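You operate a simulated robot arm through the tools that you are given. There is no shell and no other tool. Be economical: measure what you need, move in short steps, check, and stop when the job is done.

You are at the controls of a simulated robot arm. One attempt, no reset.

Task
Soak the brass nozzle, then brush its crust off in the black ring.
Fine: hood shut while it turns; end stopped, brush swung out.
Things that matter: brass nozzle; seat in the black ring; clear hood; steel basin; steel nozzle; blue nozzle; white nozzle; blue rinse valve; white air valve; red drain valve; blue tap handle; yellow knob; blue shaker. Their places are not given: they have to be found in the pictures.

Only the result counts: the job must be done as asked and must still hold three seconds after the hand-in. Knocking over, shifting, dropping, spilling or breaking anything else fails it.

Robot
A 5-joint arm with a two-finger parallel gripper, fixed in place. Base frame: the origin is at the foot of the arm, x ahead of it, y to its left, z up; the work surface is at about z = 0.006. Units: m, degrees, N and s.
With the tool pointing down near the work surface it reaches from about 0.26 to 0.6 m from the base axis. Its first joint turns from -66.0 to 66.0 degrees. The tool tilts only in the upright plane through the base axis and itself; it spins freely about its own axis. Payload 1.57 kg.
Tool frame: the origin (TCP) lies between the finger pads and is the grasp point; the fingertips stand 0.03 m ahead of it; z points along the fingers, y is the line along which they close. Largest opening 0.08 m; finger width 0.017, thickness 0.012; the body of the gripper, 0.04 by 0.082 m, starts 0.08 m behind the TCP.
Orientation is that of the tool frame in the base frame, as a unit quaternion [x, y, z, w]. With the fingers straight down and closing along the base's y, the tool's x points along the base's -x, its y along +y and its z along -z.

Tools
- The arm moves only by the tool move_arm. Its argument "increments" is a list of rows, each an object of numbers (a shift or turn left out is 0, a gripper value left out holds the last): "tx", "ty", "tz": the shift along the base's x, y, z in m; "wx", "wy", "wz": the turn, a rotation vector about the base's x, y, z in degrees. In form: [{"tx": .., "ty": .., "tz": .., "wx": .., "wy": .., "wz": ..}, ...]. A call has 1 to 20 rows; each row shifts and turns the commanded pose from where the row before left it. "fingers" is the gripper command, from -1 (shut) to 1 (fully open), values between in proportion, set as the call begins (left out, the last holds). Rows are played at 5 a second. More than 0.05 m and 8.6 degrees between two rows, or a gripper value outside its range, and nothing of the call is played. Where a pose cannot be reached the arm comes as near as it can. A force on the tool above 60 N (or 10 N above the force at the start of the call, whichever is more), or a blocked arm, ends the call early, and 0.2 s more pass. Each finger travels about 0.153 m/s and halts on what it meets, pressing with about 28 N; the grip force reading is that of the motor and also rises with nothing between the fingers. The clock runs only during rows and for 0.2 s after the last one: add rows that do not move to give the fingers time. The reply holds the time, the measured pose of the TCP, the force on the tool along the base axes, the opening and the grip force, in the units named above and with some noise.
- Cameras (640 x 400 px; columns grow to the right, rows downward): "scene" is fixed at [0.0454, 0.4022, 0.5221]; the picture's right is [-0.68, -0.74, 0.00], its down [-0.46, 0.42, -0.78] and it looks along [0.58, -0.53, -0.62] (base axes); focal length 214 px, centre (320, 200). "wrist" rides on the gripper at [0.072, -0.007, -0.122] in the tool frame; the picture's right is [0.09, 1.00, 0.00], its down [-0.84, 0.08, -0.54] and it looks along [-0.54, 0.05, 0.84] (tool axes); focal length 238 px, centre (320, 200).
- capture(camera): a new picture of that camera. The clock stands still meanwhile.
- locate(camera, pixels): for up to 12 pixels [column, row] of the newest picture of that camera ("zoom" is the newest enlarged one), the place [x, y, z] in the base frame of the surface seen there, good to about 0.002 m. The clock stands still meanwhile.
- enlarge(camera, box): a new picture of the part [left, top, right, bottom] of that camera's present view, enlarged. The clock stands still meanwhile.
- job_done(): hands the job in; it is judged then, once.

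Keep the steps short. Do not move on a guess: measure, check each grasp and each placing, and mend mistakes. In all there are 80 turns and 38 pictures (those below and enlarged ones count). Leave the gripper open and the arm clear of the work at the hand-in unless told otherwise, and finish with a single line.

The tools are called after "Emit:" as name(argument=value, ...) on one line, values as JSON. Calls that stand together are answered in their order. move_arm: Moves the arm, as the interface text tells. Its arguments: {"type":"object","properties":{"increments":{"type":"array","items":{"type":"object","properties":{"tx":{"type":"number"},"ty":{"type":"number"},"tz":{"type":"number"},"wx":{"type":"number"},"wy":{"type":"number"},"wz":{"type":"number"}}}},"fingers":{"type":"number"}},"required":["increments"]} The other tools are called the same way: capture (camera) takes a picture; locate (camera, pixels) gives the place of the surface under pixels of a picture; enlarge (camera, box) takes an enlarged picture of a part of a camera's view; job_done () hands the job in.

At the start:

```text
clock: 0.0
ee_pos: [0.3378, 0.042, 0.4508]
ee_rot: [0.0, 1.0, 0.0, 0.0]
wrist_force: [-0.4, 0.3, 0.4]
opening: 0.08
grasp_force: 0.1
```

scene: 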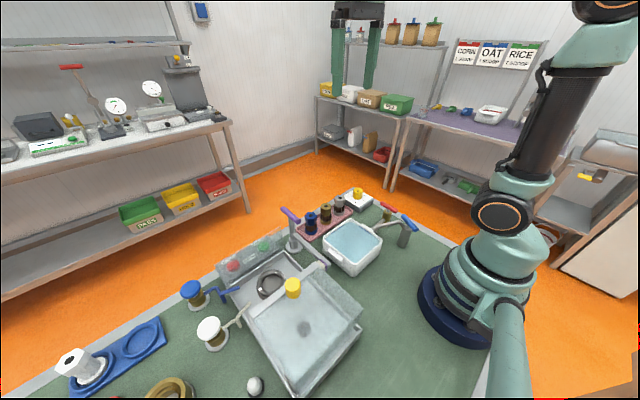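
wrist: 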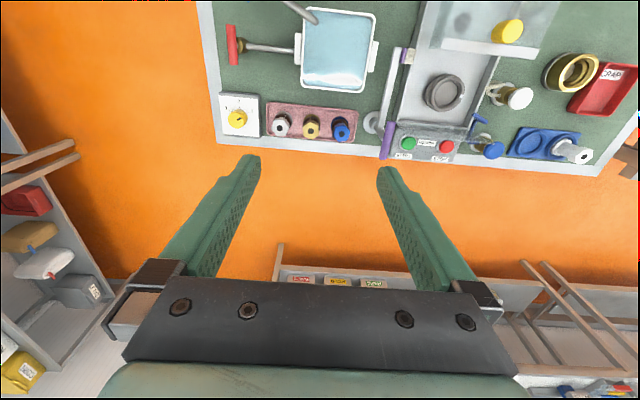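

I see the workbench in both views. First I enlarge the main parts to identify them.

Emit:
enlarge(camera="scene", box=[200, 180, 420, 400])

Emit:
enlarge(camera="wrist", box=[200, 0, 420, 165])

Emit:
enlarge(camera="wrist", box=[360, 0, 640, 175])

```text
1.82 times, centred on (310, 290) of scene
```

zoom: 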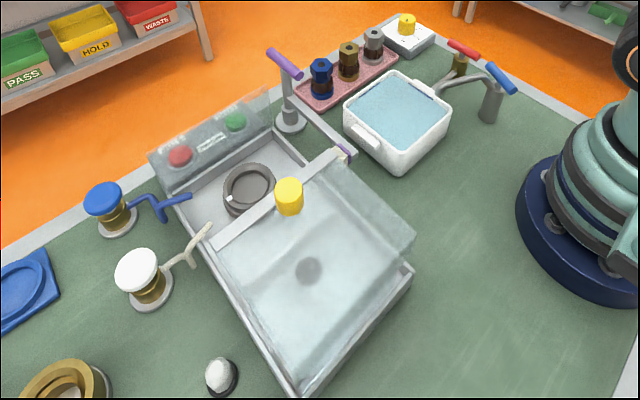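

```text
2.42 times, centred on (310, 82) of wrist
```

zoom: 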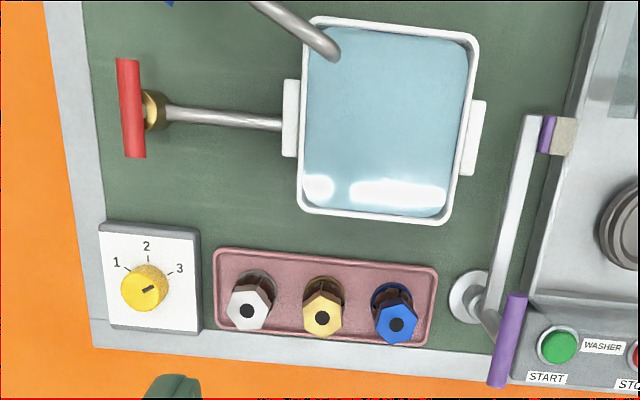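

```text
2.29 times, centred on (500, 88) of wrist
```

zoom: 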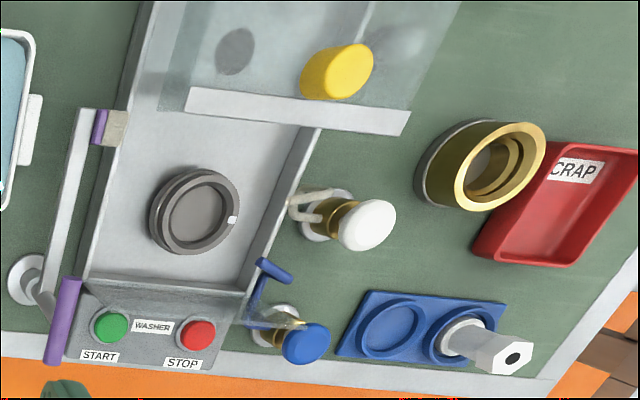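

Tray: steel, brass and blue nozzles. The ring is in the washer trough, the purple-handled brush is next to it, and the hood is slid back. Next I measure these places.

Emit:
locate(camera="zoom", pixels=[[195, 213], [232, 219], [152, 213], [196, 170], [110, 327], [195, 334], [62, 320], [28, 278], [115, 128], [335, 72], [200, 100], [390, 125]])

Emit:
locate(camera="wrist", pixels=[[281, 128], [311, 130], [341, 131], [309, 118], [311, 140], [335, 45], [302, 60], [373, 60], [338, 88], [340, 10], [237, 118], [386, 140]])

Emit:
locate(camera="scene", pixels=[[326, 208], [311, 214], [339, 200], [290, 215], [312, 260], [270, 287], [292, 287], [305, 328], [235, 262], [266, 243], [254, 385], [296, 250]])

```text
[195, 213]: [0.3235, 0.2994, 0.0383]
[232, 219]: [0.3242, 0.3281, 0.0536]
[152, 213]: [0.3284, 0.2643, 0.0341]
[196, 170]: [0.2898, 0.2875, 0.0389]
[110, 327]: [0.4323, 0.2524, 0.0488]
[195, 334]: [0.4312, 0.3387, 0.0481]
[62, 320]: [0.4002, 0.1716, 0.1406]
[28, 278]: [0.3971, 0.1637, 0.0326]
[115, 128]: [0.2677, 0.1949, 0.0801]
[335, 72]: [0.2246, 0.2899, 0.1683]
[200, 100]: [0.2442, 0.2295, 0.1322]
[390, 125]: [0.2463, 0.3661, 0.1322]
```

```text
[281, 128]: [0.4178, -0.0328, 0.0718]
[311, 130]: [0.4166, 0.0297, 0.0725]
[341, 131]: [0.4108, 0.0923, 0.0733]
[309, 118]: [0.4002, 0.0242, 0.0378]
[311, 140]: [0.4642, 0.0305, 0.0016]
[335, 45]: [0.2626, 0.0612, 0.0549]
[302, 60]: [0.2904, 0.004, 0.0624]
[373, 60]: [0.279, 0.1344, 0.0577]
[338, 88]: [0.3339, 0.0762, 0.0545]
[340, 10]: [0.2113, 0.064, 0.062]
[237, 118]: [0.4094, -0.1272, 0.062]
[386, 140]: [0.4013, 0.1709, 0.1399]
```

```text
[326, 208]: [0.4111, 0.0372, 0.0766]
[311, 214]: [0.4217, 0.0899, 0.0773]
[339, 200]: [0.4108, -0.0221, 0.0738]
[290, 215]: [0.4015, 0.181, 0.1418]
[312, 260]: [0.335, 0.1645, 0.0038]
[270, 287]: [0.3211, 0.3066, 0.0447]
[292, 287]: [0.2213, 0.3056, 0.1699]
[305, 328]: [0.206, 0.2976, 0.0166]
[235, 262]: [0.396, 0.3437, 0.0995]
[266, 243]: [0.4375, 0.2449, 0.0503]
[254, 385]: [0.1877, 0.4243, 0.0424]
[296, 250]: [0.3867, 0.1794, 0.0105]
```

Ring centre is about (0.322, 0.296), brass nozzle about (0.411, 0.030), basin about x 0.19–0.34, y 0.01–0.13. I look closer at the nozzles, the brush arm and the hood side.

Emit:
enlarge(camera="scene", box=[270, 180, 390, 255])

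Emit:
enlarge(camera="scene", box=[210, 200, 370, 300])

```text
5.33 times, centred on (330, 218) of scene
```

zoom: 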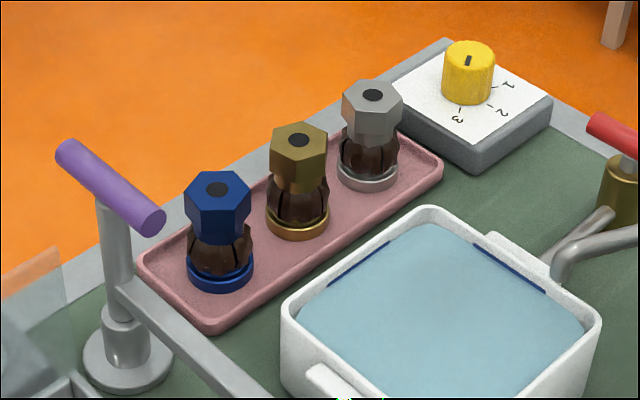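

```text
4.00 times, centred on (290, 250) of scene
```

zoom: 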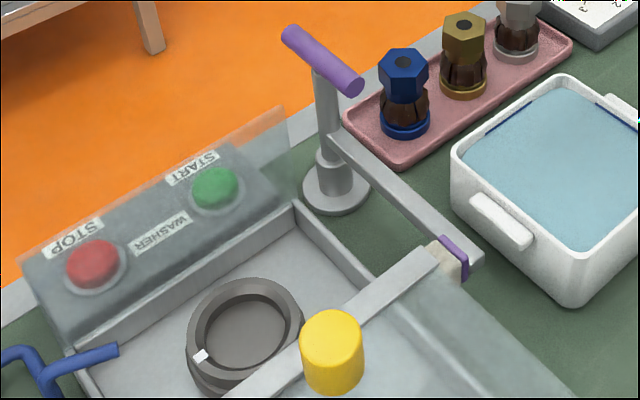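

The crust is on each nozzle's waist and the hex head is on top. I move over the brass nozzle and turn the fingers to close along x, because its neighbours are along y. Then I take a wrist picture to get the hex angle.

Emit:
move_arm(fingers=1, increments=[{"tx": 0.0067, "ty": -0.001, "tz": -0.018, "wz": 8.18}, {"tx": 0.0067, "ty": -0.001, "tz": -0.018, "wz": 8.18}, {"tx": 0.0067, "ty": -0.001, "tz": -0.018, "wz": 8.18}, {"tx": 0.0067, "ty": -0.001, "tz": -0.018, "wz": 8.18}, {"tx": 0.0067, "ty": -0.001, "tz": -0.018, "wz": 8.18}, {"tx": 0.0067, "ty": -0.001, "tz": -0.018, "wz": 8.18}, {"tx": 0.0067, "ty": -0.001, "tz": -0.018, "wz": 8.18}, {"tx": 0.0067, "ty": -0.001, "tz": -0.018, "wz": 8.18}, {"tx": 0.0067, "ty": -0.001, "tz": -0.018, "wz": 8.18}, {"tx": 0.0067, "ty": -0.001, "tz": -0.018, "wz": 8.18}, {"tx": 0.0067, "ty": -0.001, "tz": -0.018, "wz": 8.18}, {"tz": 0}])

Emit:
capture(camera="wrist")

```text
clock: 2.6
ee_pos: [0.4129, 0.0294, 0.2524]
ee_rot: [-0.707, 0.707, 0.001, 0.0]
wrist_force: [0.3, 0.1, 0.6]
opening: 0.08
grasp_force: 0.1
```

```text
30 pictures are left
```

wrist: 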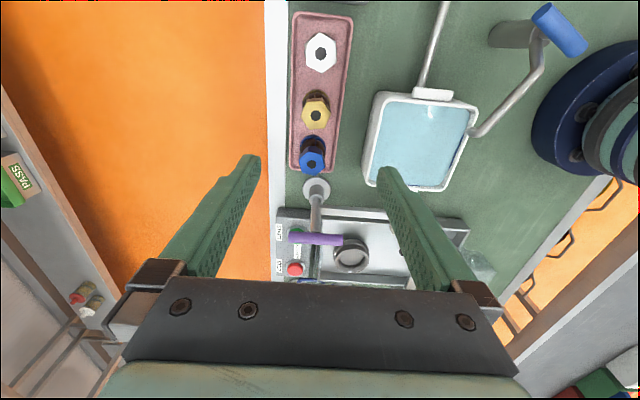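

Emit:
enlarge(camera="wrist", box=[270, 10, 370, 190])

Emit:
locate(camera="wrist", pixels=[[316, 115], [309, 115], [323, 115], [316, 106], [316, 123], [312, 163], [320, 53], [380, 100], [470, 108], [365, 165], [447, 187], [420, 140]])

```text
2.22 times, centred on (320, 100) of wrist
```

zoom: 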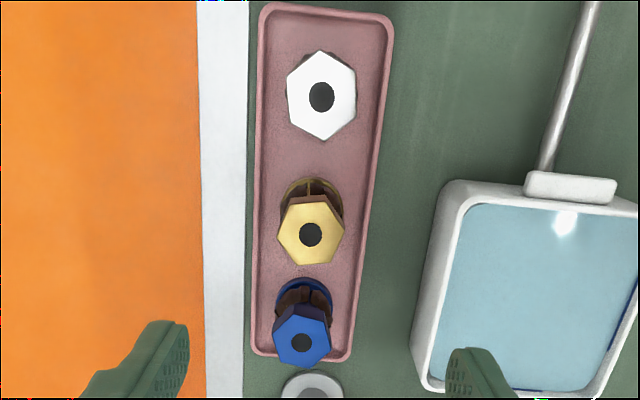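

```text
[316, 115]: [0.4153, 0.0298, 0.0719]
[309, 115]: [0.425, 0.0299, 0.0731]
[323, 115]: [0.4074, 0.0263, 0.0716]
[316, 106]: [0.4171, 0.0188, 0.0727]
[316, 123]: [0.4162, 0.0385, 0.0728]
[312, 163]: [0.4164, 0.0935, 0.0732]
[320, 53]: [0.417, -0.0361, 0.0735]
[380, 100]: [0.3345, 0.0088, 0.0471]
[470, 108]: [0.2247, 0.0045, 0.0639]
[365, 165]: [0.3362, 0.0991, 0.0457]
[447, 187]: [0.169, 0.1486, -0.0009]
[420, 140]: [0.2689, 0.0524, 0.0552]
```

Top of the brass hex is centred at about (0.416, 0.029, 0.072), with corners nearly along x. A turn of -28° puts the fingers on flats. I turn, go down to z=0.065 and check before closing.

Emit:
move_arm(increments=[{"tx": 0.0008, "tz": -0.02, "wz": -7}, {"tx": 0.0008, "tz": -0.02, "wz": -7}, {"tx": 0.0008, "tz": -0.02, "wz": -7}, {"tx": 0.0007, "tz": -0.02, "wz": -7}, {"tz": -0.03}, {"tz": -0.03}, {"tz": -0.025}, {"tz": -0.022}, {"tz": 0}])

Emit:
capture(camera="wrist")

```text
clock: 4.6
ee_pos: [0.4162, 0.0311, 0.0641]
ee_rot: [-0.515, 0.857, 0.0, 0.0]
wrist_force: [-0.2, 0.6, 0.7]
opening: 0.0801
grasp_force: 0.0
```

```text
28 pictures are left
```

wrist: 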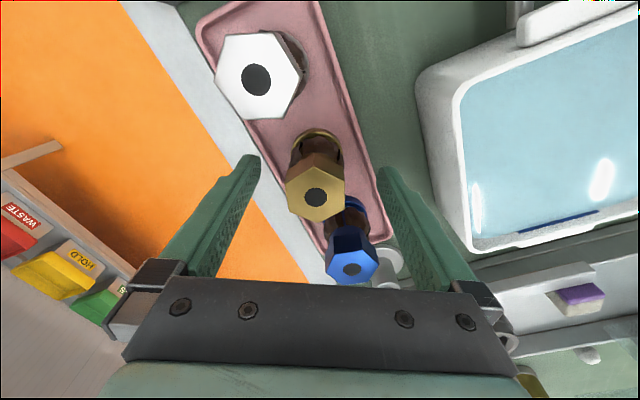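

The brass nozzle sits between the fingers at (316,195), with flats facing the pads. I close now.

Emit:
move_arm(fingers=-1, increments=[{"tz": 0}, {"tz": 0}, {"tz": 0}, {"tz": 0}])

Emit:
move_arm(increments=[{"tz": 0.02}, {"tz": 0.03}, {"tz": 0.03}, {"tz": 0}])

Emit:
capture(camera="wrist")

Emit:
capture(camera="scene")

```text
clock: 5.6
ee_pos: [0.4157, 0.0304, 0.0661]
ee_rot: [-0.515, 0.857, 0.0, 0.0]
wrist_force: [0.5, -0.8, 1.0]
opening: 0.0337
grasp_force: 27.8
```

```text
clock: 6.6
ee_pos: [0.4158, 0.0299, 0.1455]
ee_rot: [-0.514, 0.858, 0.0, 0.0]
wrist_force: [0.3, 0.3, -2.0]
opening: 0.0333
grasp_force: 27.8
```

```text
27 pictures are left
```

wrist: 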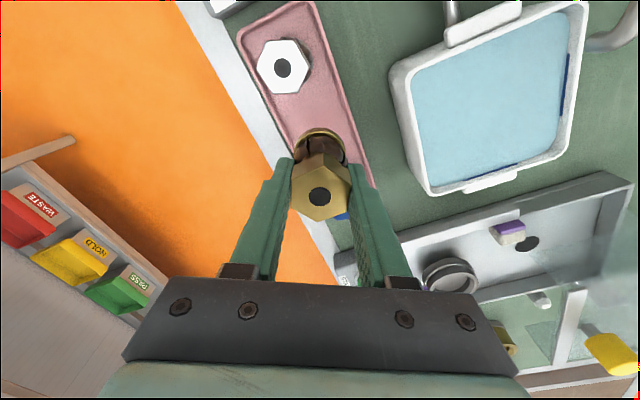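

```text
26 pictures are left
```

scene: 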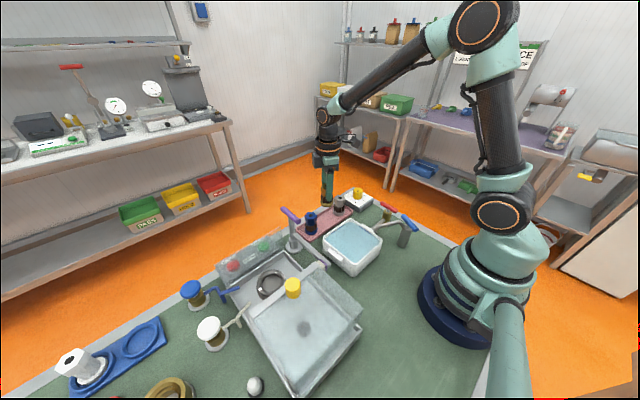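

It is held (opening 0.033, weight about 2 N). I measure the tap spout and the basin rim before dipping.

Emit:
locate(camera="scene", pixels=[[408, 222], [398, 215], [385, 226], [387, 211], [350, 222], [380, 243], [350, 272], [324, 250], [352, 245], [322, 233]])

Emit:
enlarge(camera="scene", box=[290, 150, 430, 290])

```text
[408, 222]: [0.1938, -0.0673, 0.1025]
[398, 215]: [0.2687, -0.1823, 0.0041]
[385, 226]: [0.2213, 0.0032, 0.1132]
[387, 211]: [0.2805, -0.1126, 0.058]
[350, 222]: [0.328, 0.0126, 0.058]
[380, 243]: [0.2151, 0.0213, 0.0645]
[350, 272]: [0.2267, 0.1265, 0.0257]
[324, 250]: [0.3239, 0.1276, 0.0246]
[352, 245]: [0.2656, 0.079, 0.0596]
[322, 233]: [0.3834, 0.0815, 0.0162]
```

```text
2.86 times, centred on (360, 220) of scene
```

zoom: 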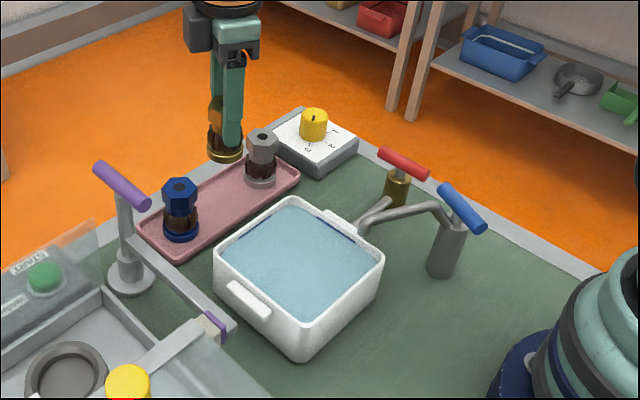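

The basin interior is centred at about (0.27, 0.07), with the rim at z≈0.064 and the spout near (0.22, 0.00, 0.11). I carry the nozzle over, keeping clear of the spout, then lower it.

Emit:
move_arm(increments=[{"tz": 0.015}, {"tx": -0.036, "ty": 0.0105}, {"tx": -0.036, "ty": 0.0105}, {"tx": -0.036, "ty": 0.0105}, {"tx": -0.036, "ty": 0.0105}, {"tz": 0}, {"tz": -0.02}, {"tz": -0.02}, {"tz": -0.015}, {"tz": -0.01}, {"tz": -0.01}, {"tz": 0}])

Emit:
enlarge(camera="scene", box=[290, 170, 410, 290])

```text
clock: 9.2
ee_pos: [0.2709, 0.0726, 0.0866]
ee_rot: [-0.515, 0.857, 0.0, 0.0]
wrist_force: [0.0, -1.0, -2.1]
opening: 0.0335
grasp_force: 27.9
```

```text
3.33 times, centred on (350, 230) of scene
```

zoom: 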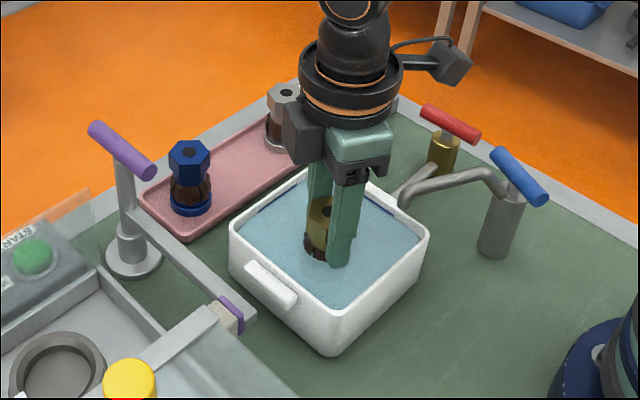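

The crust is partly under water. I go down gently in small steps and watch the force.

Emit:
move_arm(increments=[{"tz": -0.004}, {"tz": -0.004}, {"tz": -0.003}, {"tz": 0}])

Emit:
move_arm(increments=[{"tz": -0.003}, {"tz": -0.002}, {"tz": 0}])

```text
clock: 10.2
ee_pos: [0.2699, 0.0735, 0.0748]
ee_rot: [-0.515, 0.857, 0.0, 0.0]
wrist_force: [0.5, 0.0, -2.3]
opening: 0.0336
grasp_force: 28.1
```

```text
clock: 11.0
ee_pos: [0.2701, 0.0726, 0.0686]
ee_rot: [-0.515, 0.857, 0.0, 0.0]
wrist_force: [0.4, 0.4, -1.4]
opening: 0.0334
grasp_force: 28.0
```

There is no contact yet. I go 3 mm further and then hold it under for a few seconds.

Emit:
move_arm(increments=[{"tz": -0.0015}, {"tz": -0.0015}, {"tz": 0}])

Emit:
move_arm(increments=[{"tz": 0}, {"tz": 0}, {"tz": 0}, {"tz": 0}, {"tz": 0}, {"tz": 0}, {"tz": 0}, {"tz": 0}, {"tz": 0}, {"tz": 0}, {"tz": 0}, {"tz": 0}, {"tz": 0}, {"tz": 0}, {"tz": 0}, {"tz": 0}, {"tz": 0}, {"tz": 0}, {"tz": 0}, {"tz": 0}])

Emit:
enlarge(camera="scene", box=[310, 195, 390, 265])

```text
clock: 11.8
ee_pos: [0.2716, 0.0734, 0.0674]
ee_rot: [-0.514, 0.858, 0.0, 0.0]
wrist_force: [0.0, -0.1, -2.8]
opening: 0.0331
grasp_force: 27.9
```

```text
clock: 16.0
ee_pos: [0.2708, 0.0735, 0.0652]
ee_rot: [-0.515, 0.857, 0.0, -0.001]
wrist_force: [-0.4, -0.1, -2.3]
opening: 0.0335
grasp_force: 27.8
```

```text
5.71 times, centred on (350, 230) of scene
```

zoom: 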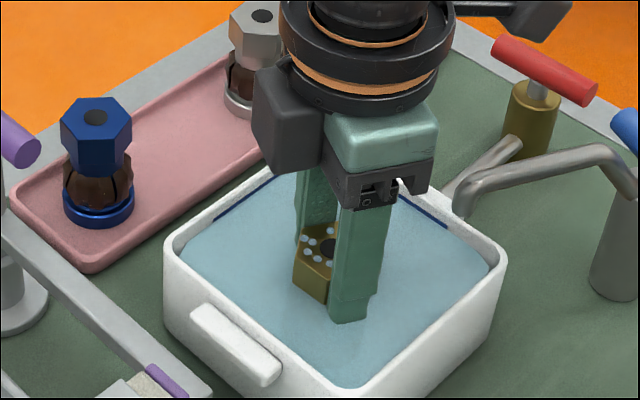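

Crust fully under, and bubbles show on the head, so it is soaking. I hold it longer and look again.

Emit:
move_arm(increments=[{"tz": 0}, {"tz": 0}, {"tz": 0}, {"tz": 0}, {"tz": 0}, {"tz": 0}, {"tz": 0}, {"tz": 0}, {"tz": 0}, {"tz": 0}, {"tz": 0}, {"tz": 0}, {"tz": 0}, {"tz": 0}, {"tz": 0}, {"tz": 0}, {"tz": 0}, {"tz": 0}, {"tz": 0}, {"tz": 0}])

Emit:
move_arm(increments=[{"tz": 0}, {"tz": 0}, {"tz": 0}, {"tz": 0}, {"tz": 0}, {"tz": 0}, {"tz": 0}, {"tz": 0}, {"tz": 0}, {"tz": 0}, {"tz": 0}, {"tz": 0}, {"tz": 0}, {"tz": 0}, {"tz": 0}, {"tz": 0}, {"tz": 0}, {"tz": 0}, {"tz": 0}, {"tz": 0}])

Emit:
enlarge(camera="scene", box=[310, 195, 390, 265])

```text
clock: 20.2
ee_pos: [0.2706, 0.0722, 0.0667]
ee_rot: [-0.515, 0.857, 0.0, 0.0]
wrist_force: [-0.3, 0.4, -1.1]
opening: 0.0333
grasp_force: 28.1
```

```text
clock: 24.4
ee_pos: [0.2701, 0.0721, 0.0669]
ee_rot: [-0.516, 0.857, 0.001, 0.0]
wrist_force: [0.4, 0.2, -2.3]
opening: 0.0335
grasp_force: 27.8
```

```text
5.71 times, centred on (350, 230) of scene
```

zoom: 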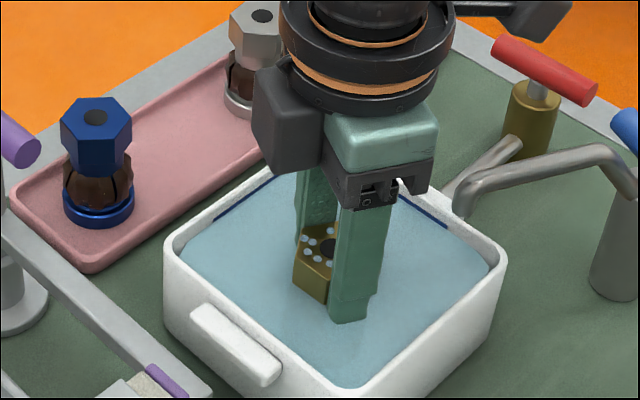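

Dots unchanged after about 13 s. I lift it straight out above the basin and look at the crust.

Emit:
move_arm(increments=[{"tz": 0.02}, {"tz": 0.02}, {"tz": 0.02}, {"tz": 0.02}, {"tz": 0}])

Emit:
enlarge(camera="scene", box=[290, 160, 390, 250])

```text
clock: 25.6
ee_pos: [0.271, 0.0729, 0.1488]
ee_rot: [-0.515, 0.857, 0.0, 0.001]
wrist_force: [0.5, 0.0, -2.0]
opening: 0.0332
grasp_force: 27.9
```

```text
4.44 times, centred on (340, 205) of scene
```

zoom: 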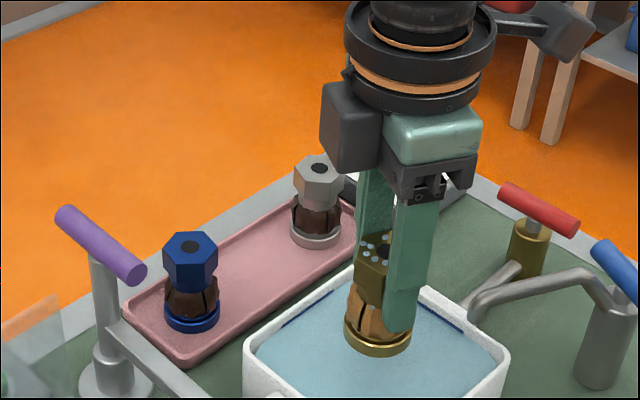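

The crust has turned light tan, compared with dark on the others, so it is softened. I raise the nozzle and carry it above the ring.

Emit:
move_arm(increments=[{"tz": 0.04}, {"tz": 0.04}, {"tz": 0.025}, {"tx": 0.0085, "ty": 0.037}, {"tx": 0.0085, "ty": 0.037}, {"tx": 0.0085, "ty": 0.037}, {"tx": 0.0085, "ty": 0.037}, {"tx": 0.0085, "ty": 0.037}, {"tx": 0.0085, "ty": 0.037}, {"tz": 0}, {"tz": 0}])

Emit:
capture(camera="wrist")

```text
clock: 28.0
ee_pos: [0.3215, 0.2937, 0.2517]
ee_rot: [-0.515, 0.857, 0.0, 0.0]
wrist_force: [0.4, 0.1, -2.8]
opening: 0.0335
grasp_force: 28.0
```

```text
20 pictures are left
```

wrist: 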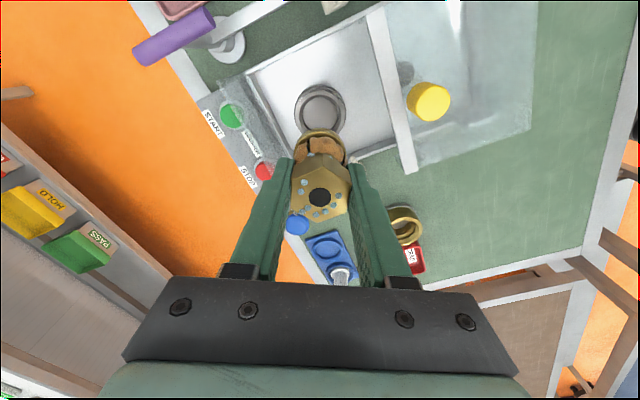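

The ring shows at (320,108). I measure its rim and floor, the buttons, and the brush handle.

Emit:
locate(camera="wrist", pixels=[[299, 108], [343, 104], [318, 88], [320, 108], [308, 92], [333, 92], [341, 115], [231, 115], [264, 171], [140, 52], [207, 20], [385, 90]])

Emit:
locate(camera="scene", pixels=[[284, 210], [298, 221], [292, 215], [256, 284], [283, 290], [272, 275], [266, 297], [270, 287]])

Emit:
enlarge(camera="wrist", box=[240, 60, 400, 160])

```text
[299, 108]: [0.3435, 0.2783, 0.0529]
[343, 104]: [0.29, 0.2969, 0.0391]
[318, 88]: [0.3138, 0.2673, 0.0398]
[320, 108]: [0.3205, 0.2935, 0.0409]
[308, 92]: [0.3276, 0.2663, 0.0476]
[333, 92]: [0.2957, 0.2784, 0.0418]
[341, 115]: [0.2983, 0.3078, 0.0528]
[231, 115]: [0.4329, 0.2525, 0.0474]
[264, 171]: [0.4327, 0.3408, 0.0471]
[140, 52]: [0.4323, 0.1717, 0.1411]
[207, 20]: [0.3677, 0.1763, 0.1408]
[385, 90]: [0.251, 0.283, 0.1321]
```

```text
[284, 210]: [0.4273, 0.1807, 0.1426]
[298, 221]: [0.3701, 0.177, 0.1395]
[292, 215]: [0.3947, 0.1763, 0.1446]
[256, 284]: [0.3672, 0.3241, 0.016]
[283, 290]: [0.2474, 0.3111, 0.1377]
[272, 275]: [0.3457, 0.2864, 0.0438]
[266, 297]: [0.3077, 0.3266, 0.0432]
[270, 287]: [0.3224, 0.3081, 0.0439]
```

```text
4.00 times, centred on (320, 110) of wrist
```

zoom: 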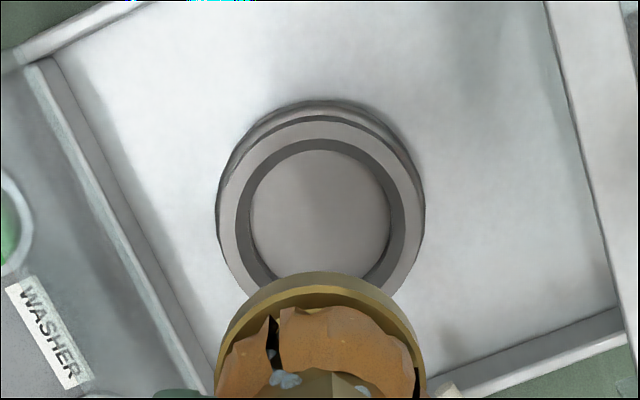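

I measure exact points on the rim's top face in the zoom.

Emit:
locate(camera="zoom", pixels=[[230, 205], [412, 205], [320, 131], [255, 153], [385, 153], [240, 260], [400, 265], [320, 215], [280, 250], [360, 250], [320, 160]])

```text
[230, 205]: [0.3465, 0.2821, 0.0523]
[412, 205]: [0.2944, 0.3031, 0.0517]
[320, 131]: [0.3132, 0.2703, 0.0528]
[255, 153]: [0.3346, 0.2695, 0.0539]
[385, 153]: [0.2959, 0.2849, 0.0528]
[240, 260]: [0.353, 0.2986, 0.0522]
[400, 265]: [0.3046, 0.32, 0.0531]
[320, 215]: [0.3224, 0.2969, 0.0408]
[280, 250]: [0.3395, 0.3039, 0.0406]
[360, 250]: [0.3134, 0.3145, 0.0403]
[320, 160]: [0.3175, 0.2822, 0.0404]
```

Ring centre is about (0.3233, 0.2982), floor 0.0405. Now I measure the held nozzle's offset from the TCP.

Emit:
locate(camera="wrist", pixels=[[320, 197], [294, 186], [348, 186], [321, 174], [304, 213], [340, 213], [320, 134], [300, 140], [343, 140]])

```text
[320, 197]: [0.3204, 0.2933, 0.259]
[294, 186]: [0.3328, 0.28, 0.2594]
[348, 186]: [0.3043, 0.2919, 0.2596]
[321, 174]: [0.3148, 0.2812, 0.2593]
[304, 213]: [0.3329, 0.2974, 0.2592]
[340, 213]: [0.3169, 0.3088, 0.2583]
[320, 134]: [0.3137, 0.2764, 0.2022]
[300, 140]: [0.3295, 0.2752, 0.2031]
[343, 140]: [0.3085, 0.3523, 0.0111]
```

The nozzle axis is about 1 mm from the TCP. I correct by (+2.5, +4.5) mm, go down to just above the ring, and check.

Emit:
move_arm(increments=[{"tx": 0.0025, "ty": 0.0045}, {"tz": -0.03}, {"tz": -0.03}, {"tz": -0.03}, {"tz": -0.03}, {"tz": 0}, {"tz": 0}])

Emit:
enlarge(camera="wrist", box=[240, 90, 400, 210])

Emit:
enlarge(camera="scene", box=[220, 210, 340, 310])

```text
clock: 29.6
ee_pos: [0.3263, 0.2964, 0.1314]
ee_rot: [-0.516, 0.857, 0.0, -0.001]
wrist_force: [-0.3, 0.6, -2.0]
opening: 0.0336
grasp_force: 28.6
```

```text
3.33 times, centred on (320, 150) of wrist
```

zoom: 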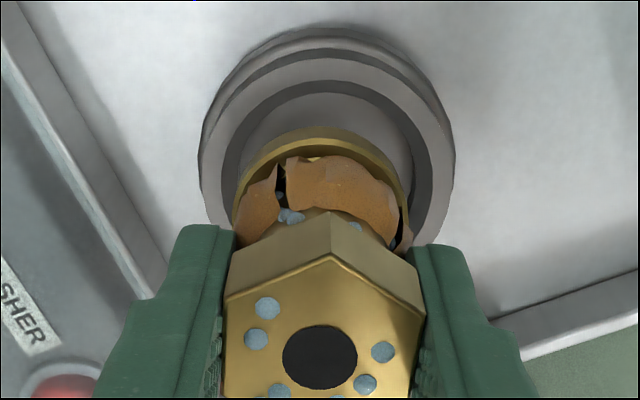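

```text
4.00 times, centred on (280, 260) of scene
```

zoom: 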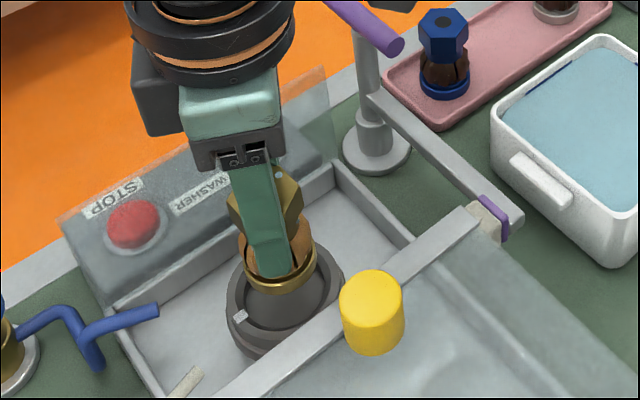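

Both views show the nozzle centred within about 1 mm. I trim slightly and lower it in small steps toward TCP z≈0.096.

Emit:
move_arm(increments=[{"tx": -0.001, "ty": 0.0007, "tz": -0.01}, {"tz": -0.01}, {"tz": -0.006}, {"tz": -0.004}, {"tz": 0}])

Emit:
move_arm(increments=[{"tz": -0.002}, {"tz": -0.0015}, {"tz": 0}])

```text
clock: 30.8
ee_pos: [0.325, 0.2987, 0.1023]
ee_rot: [-0.515, 0.857, 0.0, 0.0]
wrist_force: [0.4, -0.1, -1.8]
opening: 0.0334
grasp_force: 28.0
```

```text
clock: 31.6
ee_pos: [0.3245, 0.301, 0.099]
ee_rot: [-0.515, 0.857, 0.001, 0.001]
wrist_force: [-4.3, -4.7, 20.2]
opening: 0.0338
grasp_force: 28.0
```

Contact: 20 N up with a small side push toward -x, -y. I look to see whether it is seated.

Emit:
enlarge(camera="wrist", box=[240, 90, 400, 210])

Emit:
locate(camera="zoom", pixels=[[320, 330], [240, 290], [320, 110], [320, 140], [320, 160], [200, 200], [440, 200], [250, 200], [400, 200]])

```text
3.33 times, centred on (320, 150) of wrist
```

zoom: 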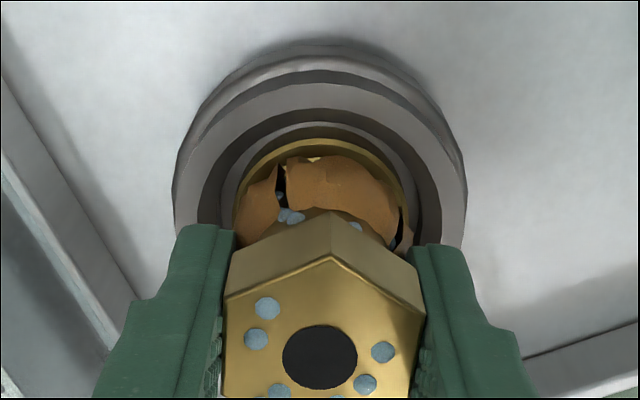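

```text
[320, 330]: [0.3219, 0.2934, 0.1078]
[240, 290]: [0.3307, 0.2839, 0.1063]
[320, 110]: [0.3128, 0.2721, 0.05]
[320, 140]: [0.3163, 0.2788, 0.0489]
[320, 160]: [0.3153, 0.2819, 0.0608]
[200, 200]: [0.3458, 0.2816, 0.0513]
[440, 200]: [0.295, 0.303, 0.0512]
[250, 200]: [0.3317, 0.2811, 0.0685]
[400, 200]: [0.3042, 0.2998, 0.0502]
```

The base edge measures 20 mm from the ring centre, so it is centred. The base rim sits at z≈0.049, so the bottom is about 0.041, on the seat floor. I ease the pressure, open, and check.

Emit:
move_arm(increments=[{"tz": 0.0015}, {"tz": 0.0}])

Emit:
move_arm(fingers=0.7, increments=[{"tz": 0}, {"tz": 0}, {"tz": 0}, {"tz": 0.02}, {"tz": 0.03}, {"tz": 0.04}, {"tz": 0.04}, {"tz": 0}])

Emit:
enlarge(camera="wrist", box=[220, 50, 420, 200])

Emit:
locate(camera="zoom", pixels=[[320, 200], [280, 200], [360, 200], [320, 240], [320, 160], [320, 120]])

```text
clock: 32.2
ee_pos: [0.325, 0.2994, 0.0997]
ee_rot: [-0.515, 0.857, -0.001, 0.0]
wrist_force: [2.6, -0.5, 7.8]
opening: 0.0336
grasp_force: 28.4
```

```text
clock: 34.0
ee_pos: [0.3237, 0.2998, 0.2271]
ee_rot: [-0.515, 0.857, 0.0, 0.0]
wrist_force: [-1.2, -0.2, 0.0]
opening: 0.0681
grasp_force: 0.0
```

```text
2.67 times, centred on (320, 125) of wrist
```

zoom: 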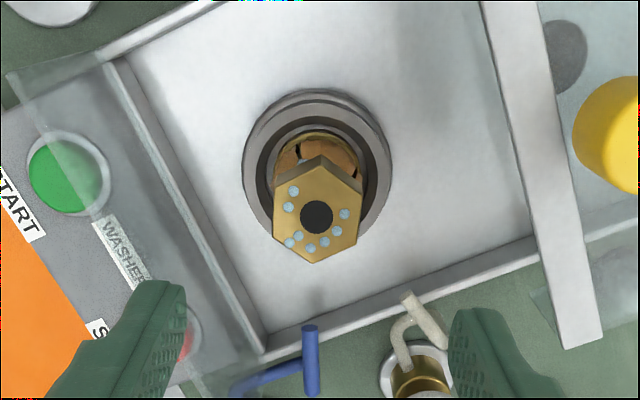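

```text
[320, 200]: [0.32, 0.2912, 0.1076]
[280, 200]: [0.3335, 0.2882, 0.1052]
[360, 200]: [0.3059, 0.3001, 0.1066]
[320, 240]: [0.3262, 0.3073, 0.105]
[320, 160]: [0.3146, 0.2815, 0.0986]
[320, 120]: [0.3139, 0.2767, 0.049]
```

The nozzle stands upright and centred in the ring. Next is the hood knob, so I move above it, turning the fingers to close along x.

Emit:
move_arm(fingers=0.5, increments=[{"tz": 0.03, "wz": 7}, {"tx": -0.025, "tz": 0.02, "wz": 7}, {"tx": -0.035, "wz": 7}, {"tx": -0.04, "ty": -0.003, "wz": 7}, {"tz": 0}, {"tz": 0}])

Emit:
capture(camera="wrist")

```text
clock: 35.4
ee_pos: [0.2208, 0.2978, 0.2778]
ee_rot: [0.707, -0.707, 0.0, 0.001]
wrist_force: [-0.8, -0.6, -0.2]
opening: 0.0599
grasp_force: 0.3
```

```text
14 pictures are left
```

wrist: 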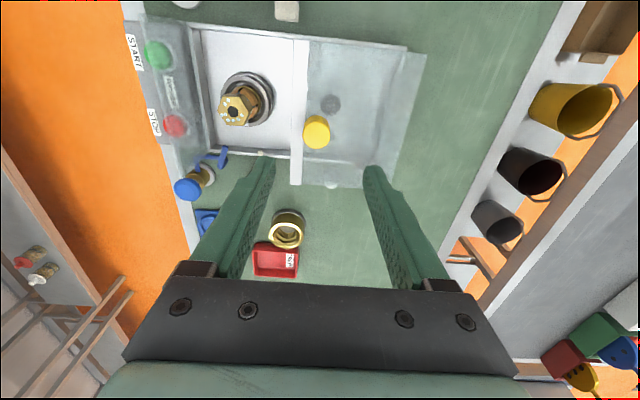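

The yellow knob is at (317,132). I measure it along with the hood edges and the clear panel.

Emit:
locate(camera="wrist", pixels=[[317, 132], [306, 132], [327, 132], [317, 122], [317, 142], [301, 60], [297, 170], [340, 50], [355, 180], [400, 80], [190, 60], [204, 90]])

```text
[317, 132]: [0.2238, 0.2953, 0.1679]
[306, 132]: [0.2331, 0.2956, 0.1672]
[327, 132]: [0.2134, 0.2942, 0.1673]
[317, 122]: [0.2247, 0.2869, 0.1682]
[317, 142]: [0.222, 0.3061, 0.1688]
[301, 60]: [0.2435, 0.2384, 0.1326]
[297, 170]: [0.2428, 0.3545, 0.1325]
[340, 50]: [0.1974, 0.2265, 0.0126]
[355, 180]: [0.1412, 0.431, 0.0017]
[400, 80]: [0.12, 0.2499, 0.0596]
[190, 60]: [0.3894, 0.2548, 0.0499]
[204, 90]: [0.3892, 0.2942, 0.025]
```

Knob centre (0.2235, 0.296), top 0.168. I go down around it and close.

Emit:
move_arm(increments=[{"tx": 0.0025, "ty": -0.0015, "tz": -0.04}, {"tz": -0.04}, {"tz": -0.02}, {"tz": -0.008}, {"tz": 0}])

Emit:
move_arm(fingers=-1, increments=[{"tz": 0}, {"tz": 0}, {"tz": 0}])

Emit:
move_arm(increments=[{"tx": 0.01}, {"tx": 0.01}, {"tx": 0.01}, {"tx": 0}])

Emit:
capture(camera="scene")

```text
clock: 36.6
ee_pos: [0.2263, 0.2948, 0.1708]
ee_rot: [-0.707, 0.707, 0.0, 0.0]
wrist_force: [1.0, 0.4, 1.4]
opening: 0.0599
grasp_force: 0.0
```

```text
clock: 37.4
ee_pos: [0.2253, 0.2962, 0.1707]
ee_rot: [-0.707, 0.707, 0.0, -0.001]
wrist_force: [-1.3, -0.1, -5.8]
opening: 0.0263
grasp_force: 37.1
```

```text
clock: 38.4
ee_pos: [0.2566, 0.2955, 0.1707]
ee_rot: [-0.707, 0.707, 0.0, -0.001]
wrist_force: [-0.8, 7.7, -32.5]
opening: 0.0266
grasp_force: 37.7
```

```text
13 pictures are left
```

scene: 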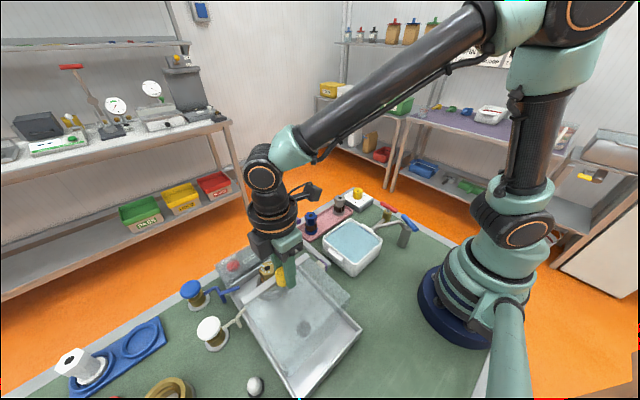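

The knob moved with the hand, but the tool now reads -32 N in z. I look closely before going on.

Emit:
enlarge(camera="scene", box=[200, 220, 380, 390])

Emit:
locate(camera="zoom", pixels=[[275, 150], [210, 190], [190, 205], [385, 175], [345, 150], [500, 240]])

```text
2.35 times, centred on (290, 305) of scene
```

zoom: 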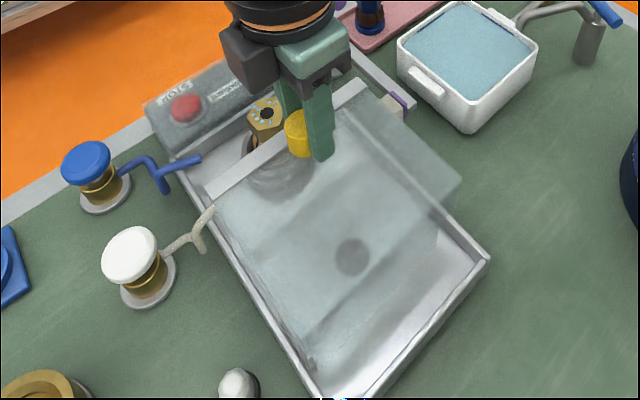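

```text
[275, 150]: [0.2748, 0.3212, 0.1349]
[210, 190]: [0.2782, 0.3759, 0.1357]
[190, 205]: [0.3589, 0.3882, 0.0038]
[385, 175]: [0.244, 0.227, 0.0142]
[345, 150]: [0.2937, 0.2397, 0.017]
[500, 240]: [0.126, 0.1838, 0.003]
```

The hood slides flat (front edge from x 0.243 to 0.276). To remove the upward pull, I'll open a little and push the knob with the rear finger instead of gripping it.

Emit:
move_arm(fingers=0, increments=[{"tz": 0}, {"tz": 0}, {"tz": -0.001}, {"tz": 0}])

Emit:
move_arm(increments=[{"tx": 0.01}, {"tx": 0.01}, {"tx": 0.01}, {"tx": 0.01}, {"tx": 0.01}, {"tx": 0}])

```text
clock: 39.4
ee_pos: [0.2573, 0.2951, 0.1714]
ee_rot: [0.707, -0.707, 0.0, 0.0]
wrist_force: [0.5, 0.1, -0.4]
opening: 0.0399
grasp_force: 0.0
```

```text
clock: 40.8
ee_pos: [0.3066, 0.2949, 0.1713]
ee_rot: [0.708, -0.706, 0.0, 0.0]
wrist_force: [0.3, 0.7, -1.1]
opening: 0.04
grasp_force: 0.1
```

It moves freely. I continue pushing and watch for the end stop.

Emit:
move_arm(increments=[{"tx": 0.01}, {"tx": 0.01}, {"tx": 0.01}, {"tx": 0.01}, {"tx": 0.01}, {"tx": 0.01}, {"tx": 0}])

Emit:
move_arm(increments=[{"tx": 0.004}, {"tx": 0.004}, {"tx": 0.004}, {"tx": 0}])

Emit:
enlarge(camera="scene", box=[200, 190, 380, 390])

```text
clock: 42.4
ee_pos: [0.3657, 0.2946, 0.1695]
ee_rot: [0.708, -0.707, 0.001, -0.001]
wrist_force: [0.6, 0.5, 0.6]
opening: 0.0401
grasp_force: 0.2
```

```text
clock: 43.4
ee_pos: [0.3767, 0.2951, 0.1701]
ee_rot: [0.708, -0.707, -0.001, 0.001]
wrist_force: [-23.4, 7.9, 2.4]
opening: 0.0604
grasp_force: 11.9
```

```text
2.00 times, centred on (290, 290) of scene
```

zoom: 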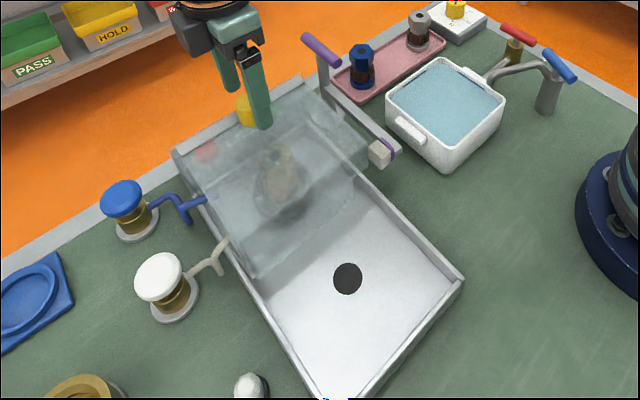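

The push stopped with -23 N, which is either the end stop or something blocking. I measure the hood front edge and the nozzle.

Emit:
locate(camera="zoom", pixels=[[178, 152], [210, 135], [285, 92], [303, 82], [345, 100], [250, 275], [360, 180], [205, 150], [245, 108], [380, 150], [323, 49], [280, 165]])

Emit:
move_arm(fingers=0.6, increments=[{"tx": -0.006}, {"tx": -0.004}, {"tz": 0.05}, {"tz": 0.05}, {"tx": -0.02, "tz": 0.02}, {"tx": -0.03}, {"tz": 0}])

Emit:
capture(camera="wrist")

```text
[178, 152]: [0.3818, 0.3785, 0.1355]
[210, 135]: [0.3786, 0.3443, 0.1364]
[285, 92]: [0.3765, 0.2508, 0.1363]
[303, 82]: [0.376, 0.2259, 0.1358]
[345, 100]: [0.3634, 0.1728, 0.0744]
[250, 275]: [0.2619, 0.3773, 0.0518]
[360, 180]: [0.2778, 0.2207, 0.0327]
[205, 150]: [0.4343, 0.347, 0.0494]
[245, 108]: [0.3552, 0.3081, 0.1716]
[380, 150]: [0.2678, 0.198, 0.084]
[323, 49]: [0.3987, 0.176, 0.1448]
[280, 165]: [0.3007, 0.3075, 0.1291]
```

```text
clock: 45.0
ee_pos: [0.318, 0.2943, 0.291]
ee_rot: [-0.707, 0.707, -0.001, 0.0]
wrist_force: [-0.5, 0.7, 0.1]
opening: 0.0637
grasp_force: 0.0
```

```text
10 pictures are left
```

wrist: 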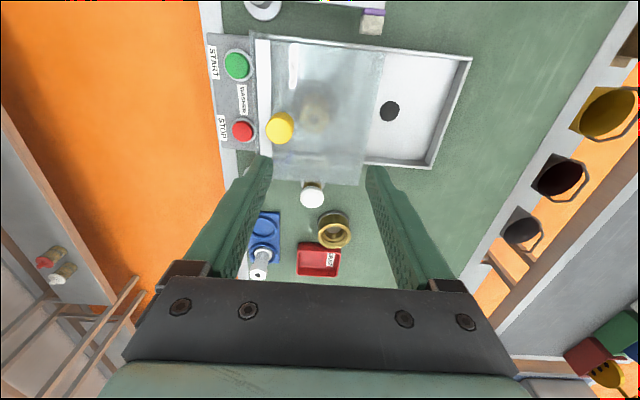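

The hood strip is at x≈0.378, stopped at the button box end, and the hood covers the nozzle. Next I close the fingers and move above START at (0.4325, 0.2525, 0.048).

Emit:
move_arm(fingers=-1, increments=[{"tx": 0.0385, "ty": -0.014}, {"tx": 0.038, "ty": -0.014}, {"tx": 0.038, "ty": -0.0138}, {"tz": -0.04}, {"tz": -0.04}, {"tz": -0.04}, {"tz": -0.04}, {"tz": -0.02}, {"tz": -0.015}, {"tz": 0}])

Emit:
enlarge(camera="scene", box=[220, 180, 340, 290])

```text
clock: 47.2
ee_pos: [0.4334, 0.2553, 0.0945]
ee_rot: [-0.707, 0.708, 0.0, 0.001]
wrist_force: [0.5, -0.1, -0.1]
opening: 0.0
grasp_force: 21.6
```

```text
3.64 times, centred on (280, 235) of scene
```

zoom: 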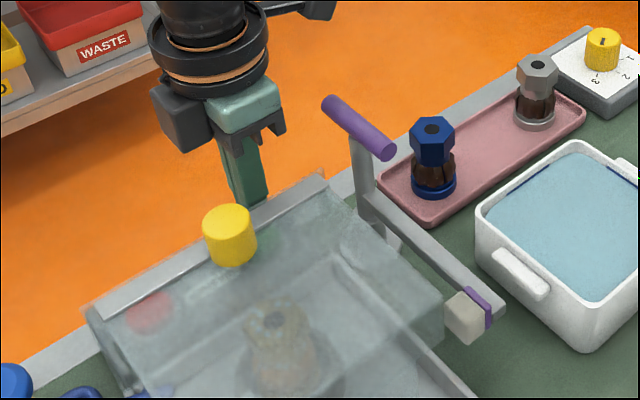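

The fingertips are about 16 mm above START, and the brush arm's height looks to be under the hood's side edge. I press START in small steps.

Emit:
move_arm(increments=[{"ty": -0.001, "tz": -0.008}, {"tz": -0.005}, {"tz": -0.003}, {"tz": -0.002}, {"tz": 0}])

```text
clock: 48.4
ee_pos: [0.4333, 0.2526, 0.0768]
ee_rot: [-0.707, 0.707, 0.001, -0.001]
wrist_force: [0.6, -0.7, -0.1]
opening: 0.0
grasp_force: 21.1
```

Emit:
move_arm(increments=[{"tz": -0.002}, {"tz": -0.002}, {"tz": 0}])

```text
clock: 49.2
ee_pos: [0.4322, 0.254, 0.0726]
ee_rot: [-0.707, 0.707, -0.001, 0.001]
wrist_force: [1.3, -0.9, 3.1]
opening: 0.0
grasp_force: 21.5
```

Light contact (3 N). I press slightly further.

Emit:
move_arm(increments=[{"tz": -0.002}, {"tz": -0.0015}, {"tz": 0}])

Emit:
move_arm(increments=[{"tz": 0.015}, {"tz": 0.04}, {"tz": 0.04}, {"tz": 0.03}, {"tz": 0}])

Emit:
enlarge(camera="scene", box=[220, 180, 340, 290])

```text
clock: 50.0
ee_pos: [0.4327, 0.2532, 0.0708]
ee_rot: [0.708, -0.707, -0.001, -0.001]
wrist_force: [0.9, -2.2, 12.8]
opening: 0.0
grasp_force: 21.3
```

```text
clock: 51.2
ee_pos: [0.4332, 0.2516, 0.1946]
ee_rot: [0.707, -0.707, 0.0, 0.001]
wrist_force: [0.3, 0.1, 0.0]
opening: 0.0
grasp_force: 21.7
```

```text
3.64 times, centred on (280, 235) of scene
```

zoom: 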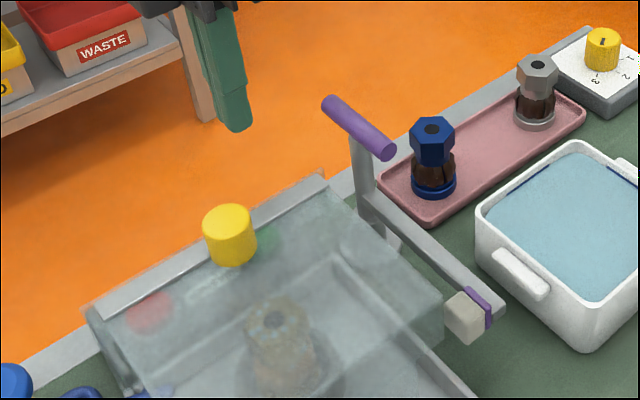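

START took 13 N and the button moved. Now I go to the purple handle, centre about (0.400, 0.176, 0.141), with the fingers turned to close along y.

Emit:
move_arm(fingers=0.25, increments=[{"tz": 0.02, "wz": -8.18}, {"tx": -0.0033, "ty": -0.0076, "wz": -8.18}, {"tx": -0.0033, "ty": -0.0076, "wz": -8.18}, {"tx": -0.0033, "ty": -0.0076, "wz": -8.18}, {"tx": -0.0033, "ty": -0.0076, "wz": -8.18}, {"tx": -0.0033, "ty": -0.0076, "wz": -8.18}, {"tx": -0.0033, "ty": -0.0076, "wz": -8.18}, {"tx": -0.0033, "ty": -0.0076, "wz": -8.18}, {"tx": -0.0033, "ty": -0.0076, "wz": -8.18}, {"tx": -0.0033, "ty": -0.0076, "wz": -8.18}, {"tx": -0.0033, "ty": -0.0076, "wz": -8.18}, {"tz": 0}])

Emit:
capture(camera="wrist")

```text
clock: 53.8
ee_pos: [0.4008, 0.1771, 0.2147]
ee_rot: [0.002, 1.0, 0.0, 0.0]
wrist_force: [0.1, 0.5, 0.0]
opening: 0.0502
grasp_force: 0.1
```

```text
7 pictures are left
```

wrist: 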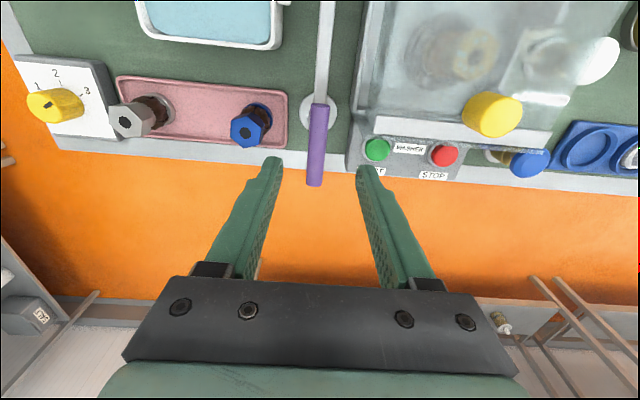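

The handle runs from (318,105) to (315,185). I measure it before going down.

Emit:
locate(camera="wrist", pixels=[[318, 112], [317, 145], [315, 175], [311, 150], [323, 150], [322, 85], [326, 30], [318, 102]])

```text
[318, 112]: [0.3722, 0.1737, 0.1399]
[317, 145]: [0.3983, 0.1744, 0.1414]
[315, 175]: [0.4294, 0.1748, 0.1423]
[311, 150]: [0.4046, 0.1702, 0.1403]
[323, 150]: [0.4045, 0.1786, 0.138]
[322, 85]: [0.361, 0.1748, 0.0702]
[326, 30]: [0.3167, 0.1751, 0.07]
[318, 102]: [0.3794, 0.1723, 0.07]
```

Handle axis y≈0.1745, centre x≈0.400, top 0.141. I go down and grip it gently at its centre.

Emit:
move_arm(increments=[{"ty": -0.0022, "tz": -0.03}, {"tz": -0.03}, {"tz": -0.016}, {"tz": 0}])

Emit:
move_arm(fingers=-1, increments=[{"tz": 0}, {"tz": 0}, {"tz": 0}])

Emit:
move_arm(increments=[{"wz": -4}, {"wz": -4}, {"wz": -4}, {"wz": -4}, {"wz": 0}])

```text
clock: 54.8
ee_pos: [0.3986, 0.1754, 0.1379]
ee_rot: [0.0, 1.0, 0.0, -0.001]
wrist_force: [0.5, 0.1, -0.8]
opening: 0.0499
grasp_force: 0.2
```

```text
clock: 55.6
ee_pos: [0.3995, 0.1757, 0.1383]
ee_rot: [-0.001, 1.0, 0.0, 0.0]
wrist_force: [0.2, 14.2, -8.4]
opening: 0.0162
grasp_force: 31.8
```

```text
clock: 56.8
ee_pos: [0.3978, 0.1765, 0.1378]
ee_rot: [0.137, 0.991, 0.001, 0.001]
wrist_force: [5.2, 33.7, -27.9]
opening: 0.016
grasp_force: 31.8
```

The handle turns, with a side load of +34 N in y and -28 N in z. I follow that to relieve it before turning further.

Emit:
move_arm(increments=[{"ty": 0.001, "tz": -0.0015}, {"tz": 0}])

Emit:
enlarge(camera="scene", box=[220, 180, 340, 290])

```text
clock: 57.4
ee_pos: [0.3991, 0.1769, 0.1382]
ee_rot: [0.139, 0.99, 0.001, 0.0]
wrist_force: [-10.3, 22.0, 3.1]
opening: 0.016
grasp_force: 31.3
```

```text
3.64 times, centred on (280, 235) of scene
```

zoom: 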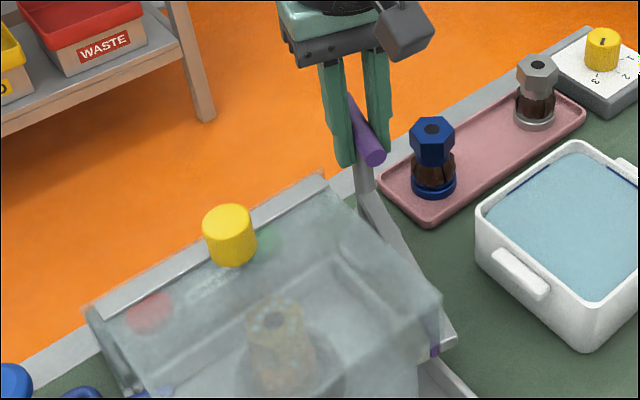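

The brush arm now goes under the hood. I relieve y a bit more and keep turning.

Emit:
move_arm(increments=[{"tx": -0.0005, "ty": 0.0012}, {"wz": -4}, {"wz": -4}, {"wz": 0}])

Emit:
move_arm(increments=[{"wz": -4}, {"wz": -4}, {"wz": 0}])

```text
clock: 58.4
ee_pos: [0.4002, 0.177, 0.1376]
ee_rot: [0.208, 0.978, 0.001, 0.001]
wrist_force: [-7.6, 12.0, 16.4]
opening: 0.0157
grasp_force: 31.3
```

```text
clock: 59.2
ee_pos: [0.3991, 0.1779, 0.1373]
ee_rot: [0.275, 0.961, 0.002, 0.001]
wrist_force: [-6.3, 24.3, 18.9]
opening: 0.0158
grasp_force: 31.1
```

It is turned 32°. I go on in small steps to brush contact, expected near 38–42°.

Emit:
move_arm(increments=[{"ty": 0.0012, "tz": 0.001}, {"wz": -3}, {"wz": -3}, {"wz": 0}])

Emit:
enlarge(camera="scene", box=[220, 180, 340, 290])

```text
clock: 60.2
ee_pos: [0.4008, 0.1775, 0.1382]
ee_rot: [0.325, 0.946, 0.001, 0.001]
wrist_force: [12.2, 28.7, -8.6]
opening: 0.0158
grasp_force: 30.8
```

```text
3.64 times, centred on (280, 235) of scene
```

zoom: 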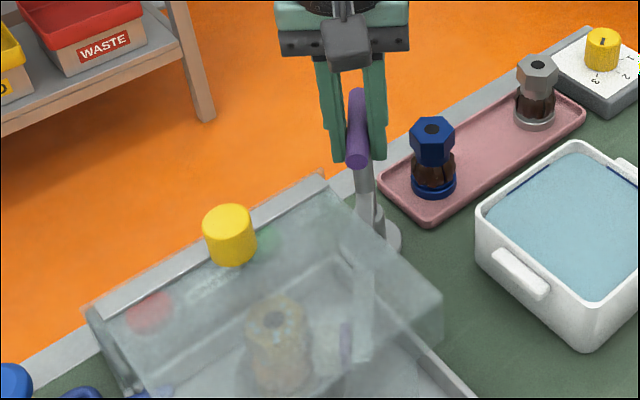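

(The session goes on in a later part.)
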